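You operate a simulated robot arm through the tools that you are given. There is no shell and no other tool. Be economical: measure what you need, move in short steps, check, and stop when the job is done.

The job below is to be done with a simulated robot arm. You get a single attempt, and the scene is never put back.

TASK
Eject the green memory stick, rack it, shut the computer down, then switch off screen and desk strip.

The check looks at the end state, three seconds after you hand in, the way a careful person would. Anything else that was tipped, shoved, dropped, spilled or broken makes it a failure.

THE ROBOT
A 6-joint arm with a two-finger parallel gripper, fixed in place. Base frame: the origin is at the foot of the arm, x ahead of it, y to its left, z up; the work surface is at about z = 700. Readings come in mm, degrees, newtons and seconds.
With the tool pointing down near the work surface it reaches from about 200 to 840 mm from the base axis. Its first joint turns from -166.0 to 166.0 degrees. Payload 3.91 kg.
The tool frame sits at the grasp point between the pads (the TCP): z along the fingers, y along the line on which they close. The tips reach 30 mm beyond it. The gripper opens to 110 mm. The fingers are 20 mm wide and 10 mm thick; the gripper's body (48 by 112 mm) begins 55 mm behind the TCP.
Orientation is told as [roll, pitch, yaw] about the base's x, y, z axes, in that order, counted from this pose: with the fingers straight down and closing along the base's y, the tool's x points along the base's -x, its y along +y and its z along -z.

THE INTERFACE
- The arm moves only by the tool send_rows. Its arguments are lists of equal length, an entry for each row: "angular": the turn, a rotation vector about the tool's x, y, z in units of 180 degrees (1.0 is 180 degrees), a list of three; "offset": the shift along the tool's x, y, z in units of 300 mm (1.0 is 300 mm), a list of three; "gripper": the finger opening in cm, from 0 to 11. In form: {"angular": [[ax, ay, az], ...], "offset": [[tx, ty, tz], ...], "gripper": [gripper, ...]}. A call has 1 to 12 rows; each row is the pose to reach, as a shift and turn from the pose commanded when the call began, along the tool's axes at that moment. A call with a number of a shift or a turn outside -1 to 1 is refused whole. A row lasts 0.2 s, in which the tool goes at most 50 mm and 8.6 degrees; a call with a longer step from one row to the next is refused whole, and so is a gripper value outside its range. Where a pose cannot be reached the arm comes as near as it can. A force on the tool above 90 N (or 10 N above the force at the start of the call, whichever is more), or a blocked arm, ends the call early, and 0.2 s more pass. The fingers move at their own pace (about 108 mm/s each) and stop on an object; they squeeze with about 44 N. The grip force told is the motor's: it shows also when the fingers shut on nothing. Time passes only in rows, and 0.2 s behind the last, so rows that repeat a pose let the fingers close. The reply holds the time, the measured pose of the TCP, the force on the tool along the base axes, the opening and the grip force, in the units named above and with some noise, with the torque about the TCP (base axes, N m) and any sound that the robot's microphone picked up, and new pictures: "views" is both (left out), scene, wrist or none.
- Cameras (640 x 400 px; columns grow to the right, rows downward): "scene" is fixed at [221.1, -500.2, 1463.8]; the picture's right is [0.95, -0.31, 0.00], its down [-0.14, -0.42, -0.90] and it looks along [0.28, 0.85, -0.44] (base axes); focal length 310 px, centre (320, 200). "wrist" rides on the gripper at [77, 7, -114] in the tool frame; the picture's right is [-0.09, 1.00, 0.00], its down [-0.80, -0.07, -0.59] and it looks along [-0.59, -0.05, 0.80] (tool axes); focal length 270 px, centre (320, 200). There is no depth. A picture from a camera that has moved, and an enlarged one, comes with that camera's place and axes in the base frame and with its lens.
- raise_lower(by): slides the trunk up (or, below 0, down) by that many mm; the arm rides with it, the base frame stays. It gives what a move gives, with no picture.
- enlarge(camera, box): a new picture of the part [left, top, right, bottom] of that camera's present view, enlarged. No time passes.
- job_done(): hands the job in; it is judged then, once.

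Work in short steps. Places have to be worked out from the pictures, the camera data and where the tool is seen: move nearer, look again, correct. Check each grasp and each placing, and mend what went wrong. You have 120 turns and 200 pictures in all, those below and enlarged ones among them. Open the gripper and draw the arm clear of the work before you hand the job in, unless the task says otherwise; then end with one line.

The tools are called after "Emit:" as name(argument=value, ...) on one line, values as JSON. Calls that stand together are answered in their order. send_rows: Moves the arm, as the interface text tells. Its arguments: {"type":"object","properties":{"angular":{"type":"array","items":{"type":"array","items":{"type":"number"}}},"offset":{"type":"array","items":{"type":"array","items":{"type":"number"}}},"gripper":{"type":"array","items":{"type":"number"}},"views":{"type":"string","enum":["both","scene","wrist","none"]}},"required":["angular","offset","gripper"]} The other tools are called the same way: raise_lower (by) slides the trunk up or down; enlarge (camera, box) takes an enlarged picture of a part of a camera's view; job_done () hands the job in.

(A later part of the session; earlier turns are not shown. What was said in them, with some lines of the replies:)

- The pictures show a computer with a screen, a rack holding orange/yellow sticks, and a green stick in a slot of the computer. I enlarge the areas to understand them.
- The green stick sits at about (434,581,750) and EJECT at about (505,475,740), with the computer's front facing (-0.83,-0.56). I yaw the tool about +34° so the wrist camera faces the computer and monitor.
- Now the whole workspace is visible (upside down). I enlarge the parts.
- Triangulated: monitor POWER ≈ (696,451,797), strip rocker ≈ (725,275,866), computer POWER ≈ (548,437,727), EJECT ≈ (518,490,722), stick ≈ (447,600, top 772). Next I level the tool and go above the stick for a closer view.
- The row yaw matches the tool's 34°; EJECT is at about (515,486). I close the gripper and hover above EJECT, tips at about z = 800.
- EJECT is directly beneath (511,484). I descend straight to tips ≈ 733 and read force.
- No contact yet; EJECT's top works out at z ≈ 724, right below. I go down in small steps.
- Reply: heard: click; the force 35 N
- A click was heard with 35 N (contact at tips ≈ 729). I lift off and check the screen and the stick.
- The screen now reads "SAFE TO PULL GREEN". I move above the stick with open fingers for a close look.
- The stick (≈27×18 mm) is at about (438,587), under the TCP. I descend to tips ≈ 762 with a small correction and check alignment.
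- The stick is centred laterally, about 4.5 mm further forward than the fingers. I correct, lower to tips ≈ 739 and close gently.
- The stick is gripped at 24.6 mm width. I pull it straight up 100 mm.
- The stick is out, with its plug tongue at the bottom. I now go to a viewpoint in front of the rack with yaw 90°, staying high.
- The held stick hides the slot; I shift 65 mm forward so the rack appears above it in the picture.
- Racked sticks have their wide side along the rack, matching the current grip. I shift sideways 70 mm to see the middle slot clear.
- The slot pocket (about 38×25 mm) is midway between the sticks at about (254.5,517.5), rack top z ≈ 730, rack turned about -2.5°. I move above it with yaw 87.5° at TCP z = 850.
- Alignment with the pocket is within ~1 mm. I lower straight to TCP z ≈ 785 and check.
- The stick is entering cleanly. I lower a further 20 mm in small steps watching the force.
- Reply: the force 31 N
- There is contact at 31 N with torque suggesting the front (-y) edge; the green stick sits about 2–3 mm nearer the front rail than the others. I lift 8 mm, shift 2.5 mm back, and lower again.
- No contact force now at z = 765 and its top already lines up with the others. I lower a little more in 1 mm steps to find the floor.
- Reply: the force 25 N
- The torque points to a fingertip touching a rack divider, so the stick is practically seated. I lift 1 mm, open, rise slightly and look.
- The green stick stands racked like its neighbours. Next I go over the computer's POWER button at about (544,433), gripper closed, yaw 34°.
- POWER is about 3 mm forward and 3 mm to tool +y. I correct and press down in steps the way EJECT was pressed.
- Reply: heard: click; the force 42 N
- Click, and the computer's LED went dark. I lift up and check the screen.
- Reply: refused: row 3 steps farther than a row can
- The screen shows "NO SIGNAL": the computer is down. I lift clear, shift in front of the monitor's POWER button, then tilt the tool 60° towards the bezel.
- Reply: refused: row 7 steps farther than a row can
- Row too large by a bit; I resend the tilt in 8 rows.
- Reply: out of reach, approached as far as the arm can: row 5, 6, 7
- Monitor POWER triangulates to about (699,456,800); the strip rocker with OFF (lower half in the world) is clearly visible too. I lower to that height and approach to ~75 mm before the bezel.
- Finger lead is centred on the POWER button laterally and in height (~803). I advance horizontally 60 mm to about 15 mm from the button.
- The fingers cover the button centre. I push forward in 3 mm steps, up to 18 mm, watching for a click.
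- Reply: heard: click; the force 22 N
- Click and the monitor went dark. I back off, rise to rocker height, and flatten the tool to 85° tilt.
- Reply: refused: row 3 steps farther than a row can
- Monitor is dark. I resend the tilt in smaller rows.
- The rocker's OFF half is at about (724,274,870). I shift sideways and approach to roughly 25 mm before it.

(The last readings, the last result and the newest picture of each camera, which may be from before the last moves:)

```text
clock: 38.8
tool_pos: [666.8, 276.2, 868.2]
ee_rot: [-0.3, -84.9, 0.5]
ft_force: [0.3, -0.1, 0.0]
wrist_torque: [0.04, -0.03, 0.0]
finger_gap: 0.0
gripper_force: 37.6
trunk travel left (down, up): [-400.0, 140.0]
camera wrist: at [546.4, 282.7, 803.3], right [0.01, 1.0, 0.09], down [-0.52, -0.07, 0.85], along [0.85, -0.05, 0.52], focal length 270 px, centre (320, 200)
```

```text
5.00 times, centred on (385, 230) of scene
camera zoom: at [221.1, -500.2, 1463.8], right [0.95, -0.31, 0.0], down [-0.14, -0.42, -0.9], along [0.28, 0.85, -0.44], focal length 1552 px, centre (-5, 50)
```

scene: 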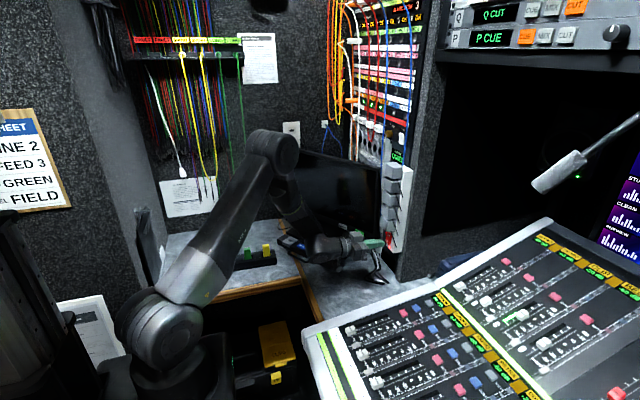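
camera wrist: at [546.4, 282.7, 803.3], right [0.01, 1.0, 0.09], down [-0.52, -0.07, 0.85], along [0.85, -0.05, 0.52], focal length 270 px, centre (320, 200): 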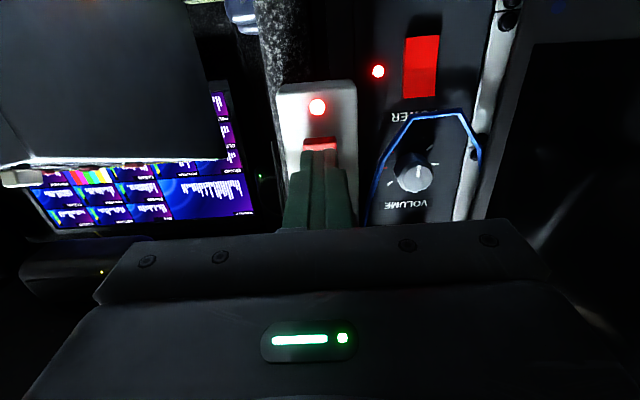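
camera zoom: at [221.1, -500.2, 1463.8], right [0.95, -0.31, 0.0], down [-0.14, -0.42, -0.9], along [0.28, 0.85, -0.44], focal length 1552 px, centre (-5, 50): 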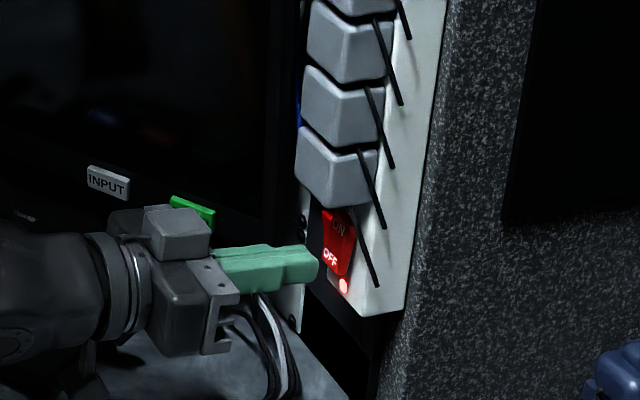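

The fingers point at the rocker's OFF half, well centred. I push forward in 3 mm steps.

Emit:
send_rows(angular=[[0, 0, 0], [0, 0, 0], [0, 0, 0], [0, 0, 0], [0, 0, 0], [0, 0, 0]], offset=[[-0.004, 0, 0.02], [-0.006, 0, 0.035], [-0.007, 0, 0.047], [-0.008, 0, 0.057], [-0.009, 0, 0.067], [-0.01, 0, 0.077]], gripper=[0, 0, 0, 0, 0, 0], views="wrist")

Emit:
enlarge(camera="wrist", box=[220, 80, 420, 240])

Emit:
enlarge(camera="scene", box=[340, 190, 430, 270])

```text
clock: 40.2
tool_pos: [682.2, 276.1, 867.8]
ee_rot: [-3.0, -84.4, 3.3]
ft_force: [-85.0, 1.5, -18.8]
wrist_torque: [1.26, 0.0, 0.24]
finger_gap: 0.4
gripper_force: 38.2
trunk travel left (down, up): [-400.0, 140.0]
camera wrist: at [560.6, 281.8, 803.7], right [0.01, 1.0, 0.08], down [-0.51, -0.07, 0.86], along [0.86, -0.05, 0.51], focal length 270 px, centre (320, 200)
```

wrist: 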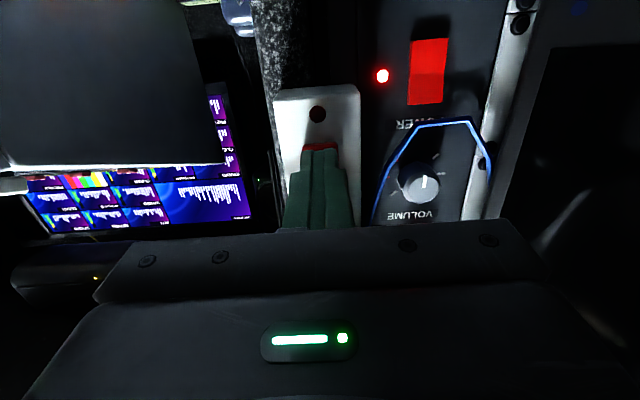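

```text
2.50 times, centred on (320, 160) of wrist
camera zoom: at [560.6, 281.8, 803.7], right [0.01, 1.0, 0.08], down [-0.51, -0.07, 0.86], along [0.86, -0.05, 0.51], focal length 676 px, centre (320, 300)
```

zoom: 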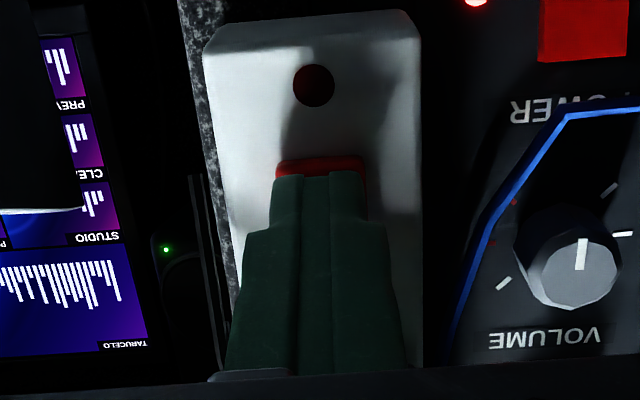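

```text
5.00 times, centred on (385, 230) of scene
camera zoom: at [221.1, -500.2, 1463.8], right [0.95, -0.31, 0.0], down [-0.14, -0.42, -0.9], along [0.28, 0.85, -0.44], focal length 1552 px, centre (-5, 50)
```

zoom: 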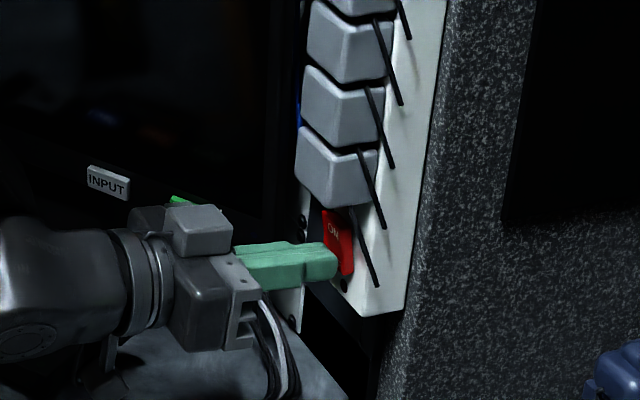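

The strip's LED is off. I back straight away from it and check.

Emit:
send_rows(angular=[[0, 0, 0], [0, 0, 0], [0, 0, 0], [0, 0, 0], [0, 0, 0], [0, 0, 0]], offset=[[0, 0, -0.04], [0, 0, -0.12], [0, 0, -0.25], [0, 0, -0.38], [-0.05, 0, -0.5], [-0.1, 0, -0.6]], gripper=[0, 0, 0, 0, 0, 1], views="both")

Emit:
enlarge(camera="scene", box=[280, 130, 440, 280])

Emit:
enlarge(camera="wrist", box=[220, 60, 460, 220])

```text
clock: 41.6
tool_pos: [514.7, 274.3, 917.3]
ee_rot: [0.1, -85.0, 0.0]
ft_force: [-1.3, 0.0, 0.2]
wrist_torque: [0.04, -0.02, -0.02]
finger_gap: 10.3
gripper_force: 0.1
trunk travel left (down, up): [-400.0, 140.0]
camera wrist: at [393.0, 280.7, 852.0], right [0.01, 1.0, 0.09], down [-0.52, -0.07, 0.85], along [0.85, -0.05, 0.52], focal length 270 px, centre (320, 200)
```

scene: 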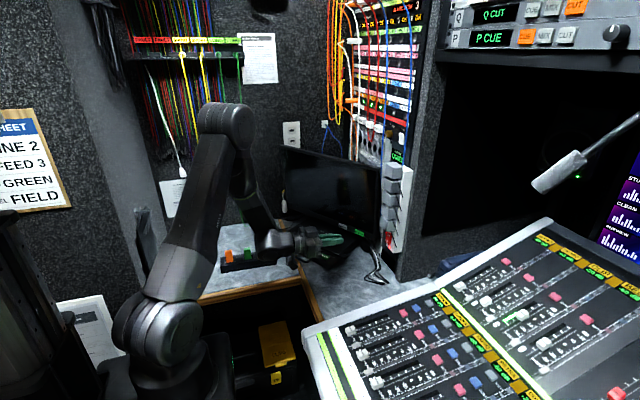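
wrist: 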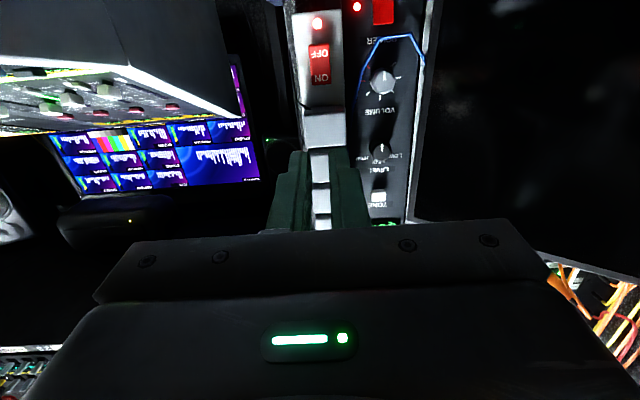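

```text
2.67 times, centred on (360, 205) of scene
camera zoom: at [221.1, -500.2, 1463.8], right [0.95, -0.31, 0.0], down [-0.14, -0.42, -0.9], along [0.28, 0.85, -0.44], focal length 828 px, centre (213, 187)
```

zoom: 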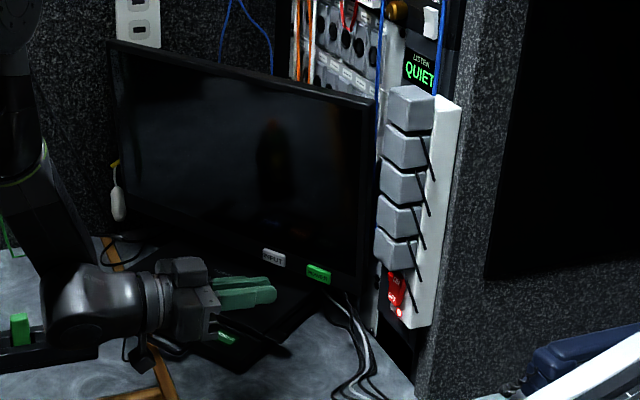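

```text
2.50 times, centred on (340, 140) of wrist
camera zoom: at [393.0, 280.7, 852.0], right [0.01, 1.0, 0.09], down [-0.52, -0.07, 0.85], along [0.85, -0.05, 0.52], focal length 676 px, centre (270, 350)
```

zoom: 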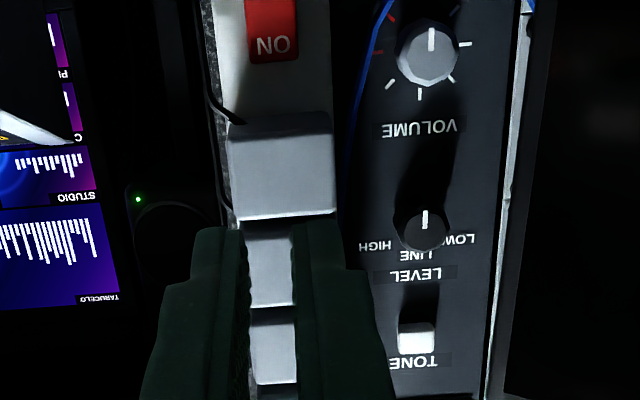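

The strip LED has come back on: the flat fingertip bottomed on the plate (x≈712) before the rocker flipped over. I'll tilt to 70° so only the upper fingertip edge leads, and approach again at the OFF end.

Emit:
send_rows(angular=[[0, 0.042, 0], [0, 0.083, 0], [0, 0.083, 0]], offset=[[0, 0, 0], [0, 0, 0], [0, 0, 0]], gripper=[0, 0, 0], views="none")

Emit:
send_rows(angular=[[0, 0, 0], [0, 0, 0], [0, 0, 0], [0, 0, 0], [0, 0, 0], [0, 0, 0]], offset=[[0.078, 0, 0.0285], [0.157, 0.004, 0.057], [0.105, 0.004, 0.198], [0.054, 0.004, 0.339], [0.003, 0.004, 0.48], [0.003, 0.004, 0.48]], gripper=[0, 0, 0, 0, 0, 0], views="wrist")

Emit:
enlarge(camera="scene", box=[340, 190, 430, 270])

Emit:
enlarge(camera="wrist", box=[220, 60, 420, 220])

```text
clock: 42.4
tool_pos: [515.3, 275.9, 915.6]
ee_rot: [0.0, -69.9, -0.1]
ft_force: [-1.4, -0.1, 0.2]
wrist_torque: [-0.01, 0.03, -0.01]
finger_gap: 0.0
gripper_force: 37.3
trunk travel left (down, up): [-400.0, 140.0]
```

```text
clock: 43.8
tool_pos: [650.1, 274.8, 866.9]
ee_rot: [-0.2, -70.0, 0.1]
ft_force: [-0.2, 0.8, 0.4]
wrist_torque: [-0.01, -0.02, 0.02]
finger_gap: 0.1
gripper_force: 38.1
trunk travel left (down, up): [-400.0, 140.0]
camera wrist: at [515.1, 281.5, 835.4], right [0.03, 1.0, 0.08], down [-0.28, -0.07, 0.96], along [0.96, -0.05, 0.28], focal length 270 px, centre (320, 200)
```

wrist: 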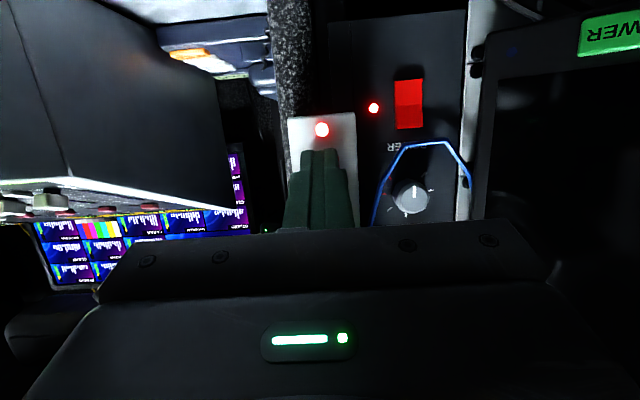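

```text
5.00 times, centred on (385, 230) of scene
camera zoom: at [221.1, -500.2, 1463.8], right [0.95, -0.31, 0.0], down [-0.14, -0.42, -0.9], along [0.28, 0.85, -0.44], focal length 1552 px, centre (-5, 50)
```

zoom: 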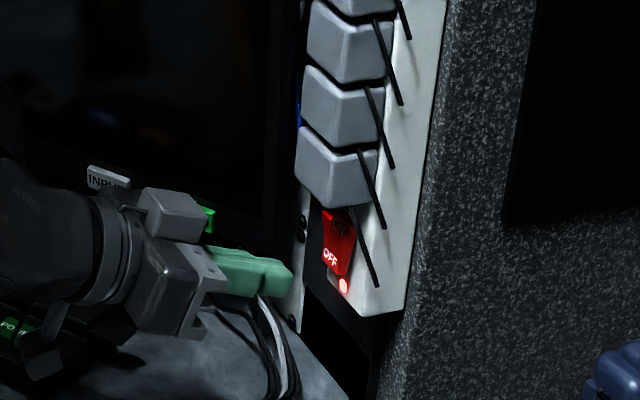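

```text
2.50 times, centred on (320, 140) of wrist
camera zoom: at [515.1, 281.5, 835.4], right [0.03, 1.0, 0.08], down [-0.28, -0.07, 0.96], along [0.96, -0.05, 0.28], focal length 676 px, centre (320, 350)
```

zoom: 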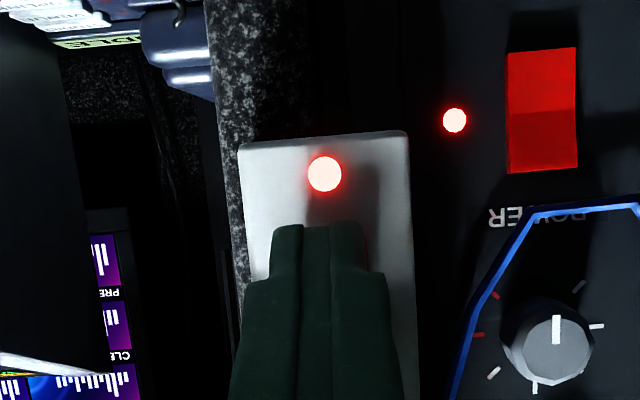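

The flat tip would have blocked the rocker halfway; now the leading edge should press near its lower end (z ≈ 863). I push forward in small steps.

Emit:
send_rows(angular=[[0, 0, 0], [0, 0, 0], [0, 0, 0], [0, 0, 0], [0, 0, 0], [0, 0, 0], [0, 0, 0]], offset=[[-0.002, 0.003, 0.035], [-0.009, 0.003, 0.0535], [-0.0135, 0.003, 0.066], [-0.018, 0.003, 0.0785], [-0.0225, 0.003, 0.091], [-0.026, 0.003, 0.1005], [-0.0295, 0.003, 0.11]], gripper=[0, 0, 0, 0, 0, 0, 0], views="wrist")

Emit:
enlarge(camera="scene", box=[340, 190, 430, 270])

```text
clock: 45.4
tool_pos: [683.6, 277.4, 863.5]
ee_rot: [0.0, -70.0, 0.1]
ft_force: [-10.3, -1.8, 2.1]
wrist_torque: [0.01, 0.0, -0.04]
finger_gap: 0.0
gripper_force: 37.9
trunk travel left (down, up): [-400.0, 140.0]
camera wrist: at [549.2, 283.5, 832.2], right [0.03, 1.0, 0.08], down [-0.29, -0.07, 0.96], along [0.96, -0.05, 0.28], focal length 270 px, centre (320, 200)
```

wrist: 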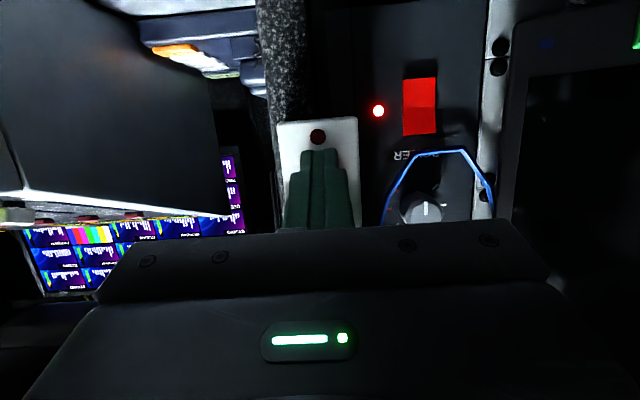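

```text
5.00 times, centred on (385, 230) of scene
camera zoom: at [221.1, -500.2, 1463.8], right [0.95, -0.31, 0.0], down [-0.14, -0.42, -0.9], along [0.28, 0.85, -0.44], focal length 1552 px, centre (-5, 50)
```

zoom: 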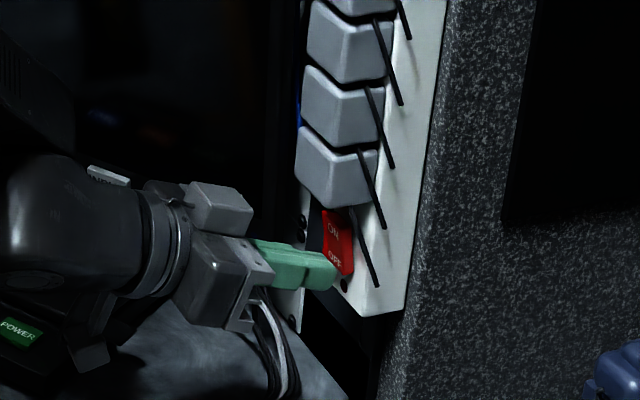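

LED is off at just 10 N. I push a few mm more so that it goes fully over.

Emit:
send_rows(angular=[[0, 0, 0], [0, 0, 0], [0, 0, 0]], offset=[[-0.0023, 0, 0.0063], [-0.0046, 0, 0.0125], [-0.0057, 0, 0.0157]], gripper=[0, 0, 0], views="none")

Emit:
enlarge(camera="scene", box=[360, 210, 410, 260])

```text
clock: 46.2
tool_pos: [683.6, 277.9, 863.9]
ee_rot: [-0.2, -69.9, 0.2]
ft_force: [-56.6, -5.7, -4.3]
wrist_torque: [0.79, 0.17, -0.05]
finger_gap: 0.0
gripper_force: 37.7
trunk travel left (down, up): [-400.0, 140.0]
```

```text
8.00 times, centred on (385, 235) of scene
camera zoom: at [221.1, -500.2, 1463.8], right [0.95, -0.31, 0.0], down [-0.14, -0.42, -0.9], along [0.28, 0.85, -0.44], focal length 2483 px, centre (-200, -80)
```

zoom: 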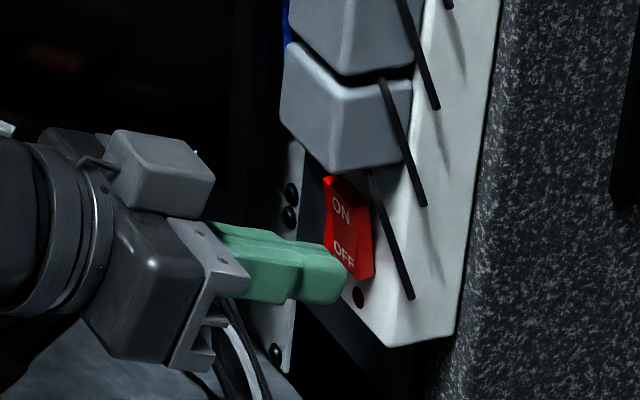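

A hard stop now (57 N, no more travel). I retreat straight back and look whether it stays off.

Emit:
send_rows(angular=[[0, 0, 0], [0, 0, 0], [0, 0, 0], [0, 0, 0]], offset=[[0.011, 0, -0.031], [0.034, 0, -0.094], [0.068, 0, -0.188], [0.103, 0, -0.282]], gripper=[0, 0, 0, 0], views="wrist")

Emit:
enlarge(camera="scene", box=[360, 210, 410, 260])

```text
clock: 47.2
tool_pos: [599.2, 277.5, 864.7]
ee_rot: [-0.1, -70.1, -0.1]
ft_force: [0.6, 0.4, -0.4]
wrist_torque: [-0.01, -0.01, 0.0]
finger_gap: 0.0
gripper_force: 38.4
trunk travel left (down, up): [-400.0, 140.0]
camera wrist: at [465.2, 283.8, 831.9], right [0.03, 1.0, 0.08], down [-0.29, -0.07, 0.96], along [0.96, -0.05, 0.28], focal length 270 px, centre (320, 200)
```

wrist: 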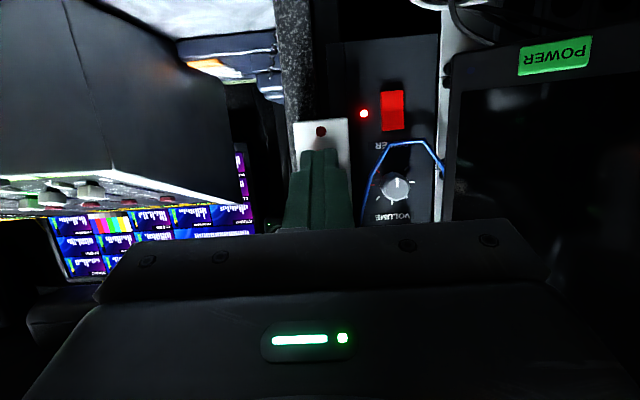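

```text
8.00 times, centred on (385, 235) of scene
camera zoom: at [221.1, -500.2, 1463.8], right [0.95, -0.31, 0.0], down [-0.14, -0.42, -0.9], along [0.28, 0.85, -0.44], focal length 2483 px, centre (-200, -80)
```

zoom: 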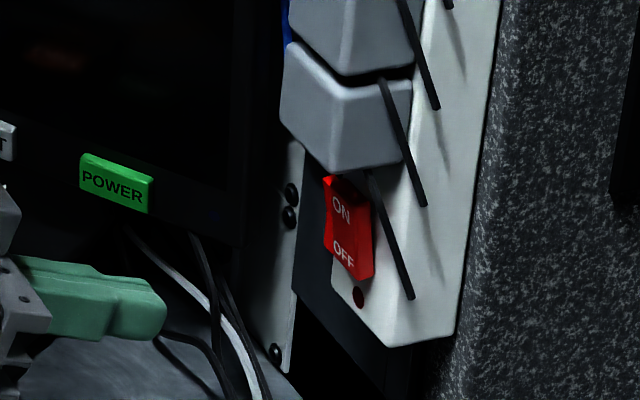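

The strip stays off. I draw the arm back and up, open the gripper, then check everything.

Emit:
send_rows(angular=[[0, 0, 0], [0, 0, 0], [0, 0, 0], [0, 0, 0], [0, 0, 0], [0, 0, 0]], offset=[[-0.05, 0, -0.107], [-0.1, 0, -0.213], [-0.15, 0, -0.32], [-0.2, 0, -0.427], [-0.25, 0, -0.533], [-0.3, 0, -0.64]], gripper=[0, 0, 3, 6, 8, 8], views="none")

Emit:
send_rows(angular=[[0, 0.04, 0], [0, 0.08, 0], [0, 0.12, 0], [0, 0.16, 0], [0, 0.2, 0]], offset=[[0, 0, 0], [0, 0, 0], [0, 0, 0], [0, 0, 0], [0, 0, 0]], gripper=[8, 8, 8, 8, 8], views="both")

Emit:
enlarge(camera="scene", box=[210, 130, 430, 290])

Emit:
enlarge(camera="scene", box=[360, 190, 410, 260])

```text
clock: 48.6
tool_pos: [448.3, 278.2, 1016.6]
ee_rot: [-0.2, -70.0, 0.1]
ft_force: [-0.2, 0.4, -0.5]
wrist_torque: [-0.02, -0.01, 0.01]
finger_gap: 79.9
gripper_force: 0.1
trunk travel left (down, up): [-400.0, 140.0]
```

```text
clock: 49.8
tool_pos: [449.4, 278.3, 1013.8]
ee_rot: [0.0, -34.1, 0.1]
ft_force: [0.8, 0.4, -0.6]
wrist_torque: [-0.04, -0.02, -0.02]
finger_gap: 80.2
gripper_force: 0.0
trunk travel left (down, up): [-400.0, 140.0]
camera wrist: at [321.5, 283.5, 1067.9], right [0.07, 1.0, 0.05], down [0.33, -0.07, 0.94], along [0.94, -0.05, -0.34], focal length 270 px, centre (320, 200)
```

scene: 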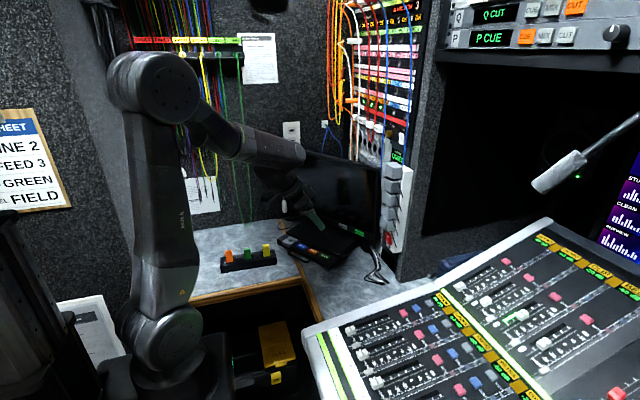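
wrist: 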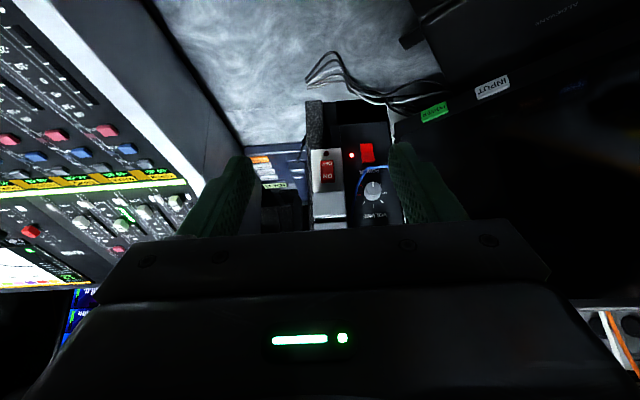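

```text
2.50 times, centred on (320, 210) of scene
camera zoom: at [221.1, -500.2, 1463.8], right [0.95, -0.31, 0.0], down [-0.14, -0.42, -0.9], along [0.28, 0.85, -0.44], focal length 776 px, centre (320, 175)
```

zoom: 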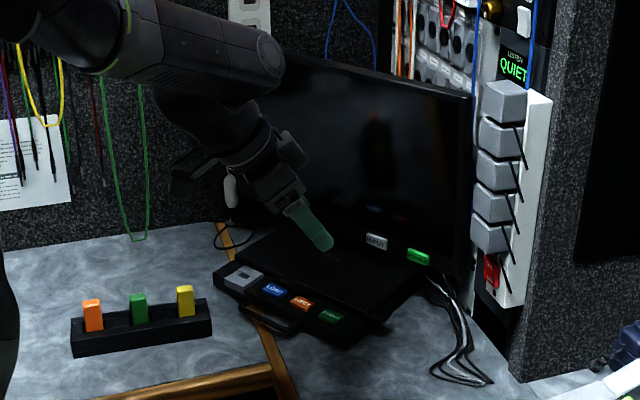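

```text
5.71 times, centred on (385, 225) of scene
camera zoom: at [221.1, -500.2, 1463.8], right [0.95, -0.31, 0.0], down [-0.14, -0.42, -0.9], along [0.28, 0.85, -0.44], focal length 1773 px, centre (-51, 57)
```

zoom: 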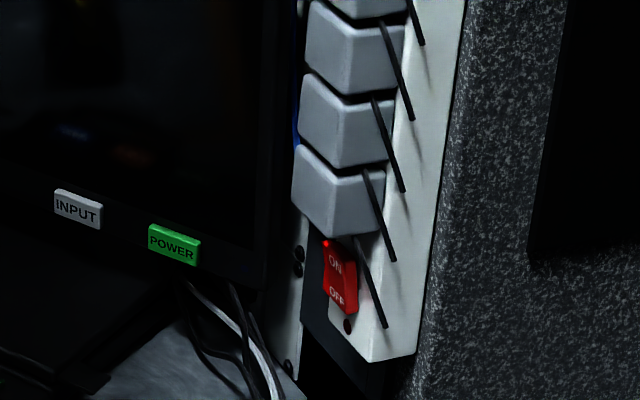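

Everything is as wanted: green is racked, the computer, screen and strip are dark, and the arm is clear with the gripper open. I hand in.

Emit:
job_done()

```text
The job is handed in.
```

The green stick was ejected and is standing in the rack's middle slot. The computer is shut down, and the screen and desk strip are switched off; the strip's rocker sprang back on the first push, and the second held.
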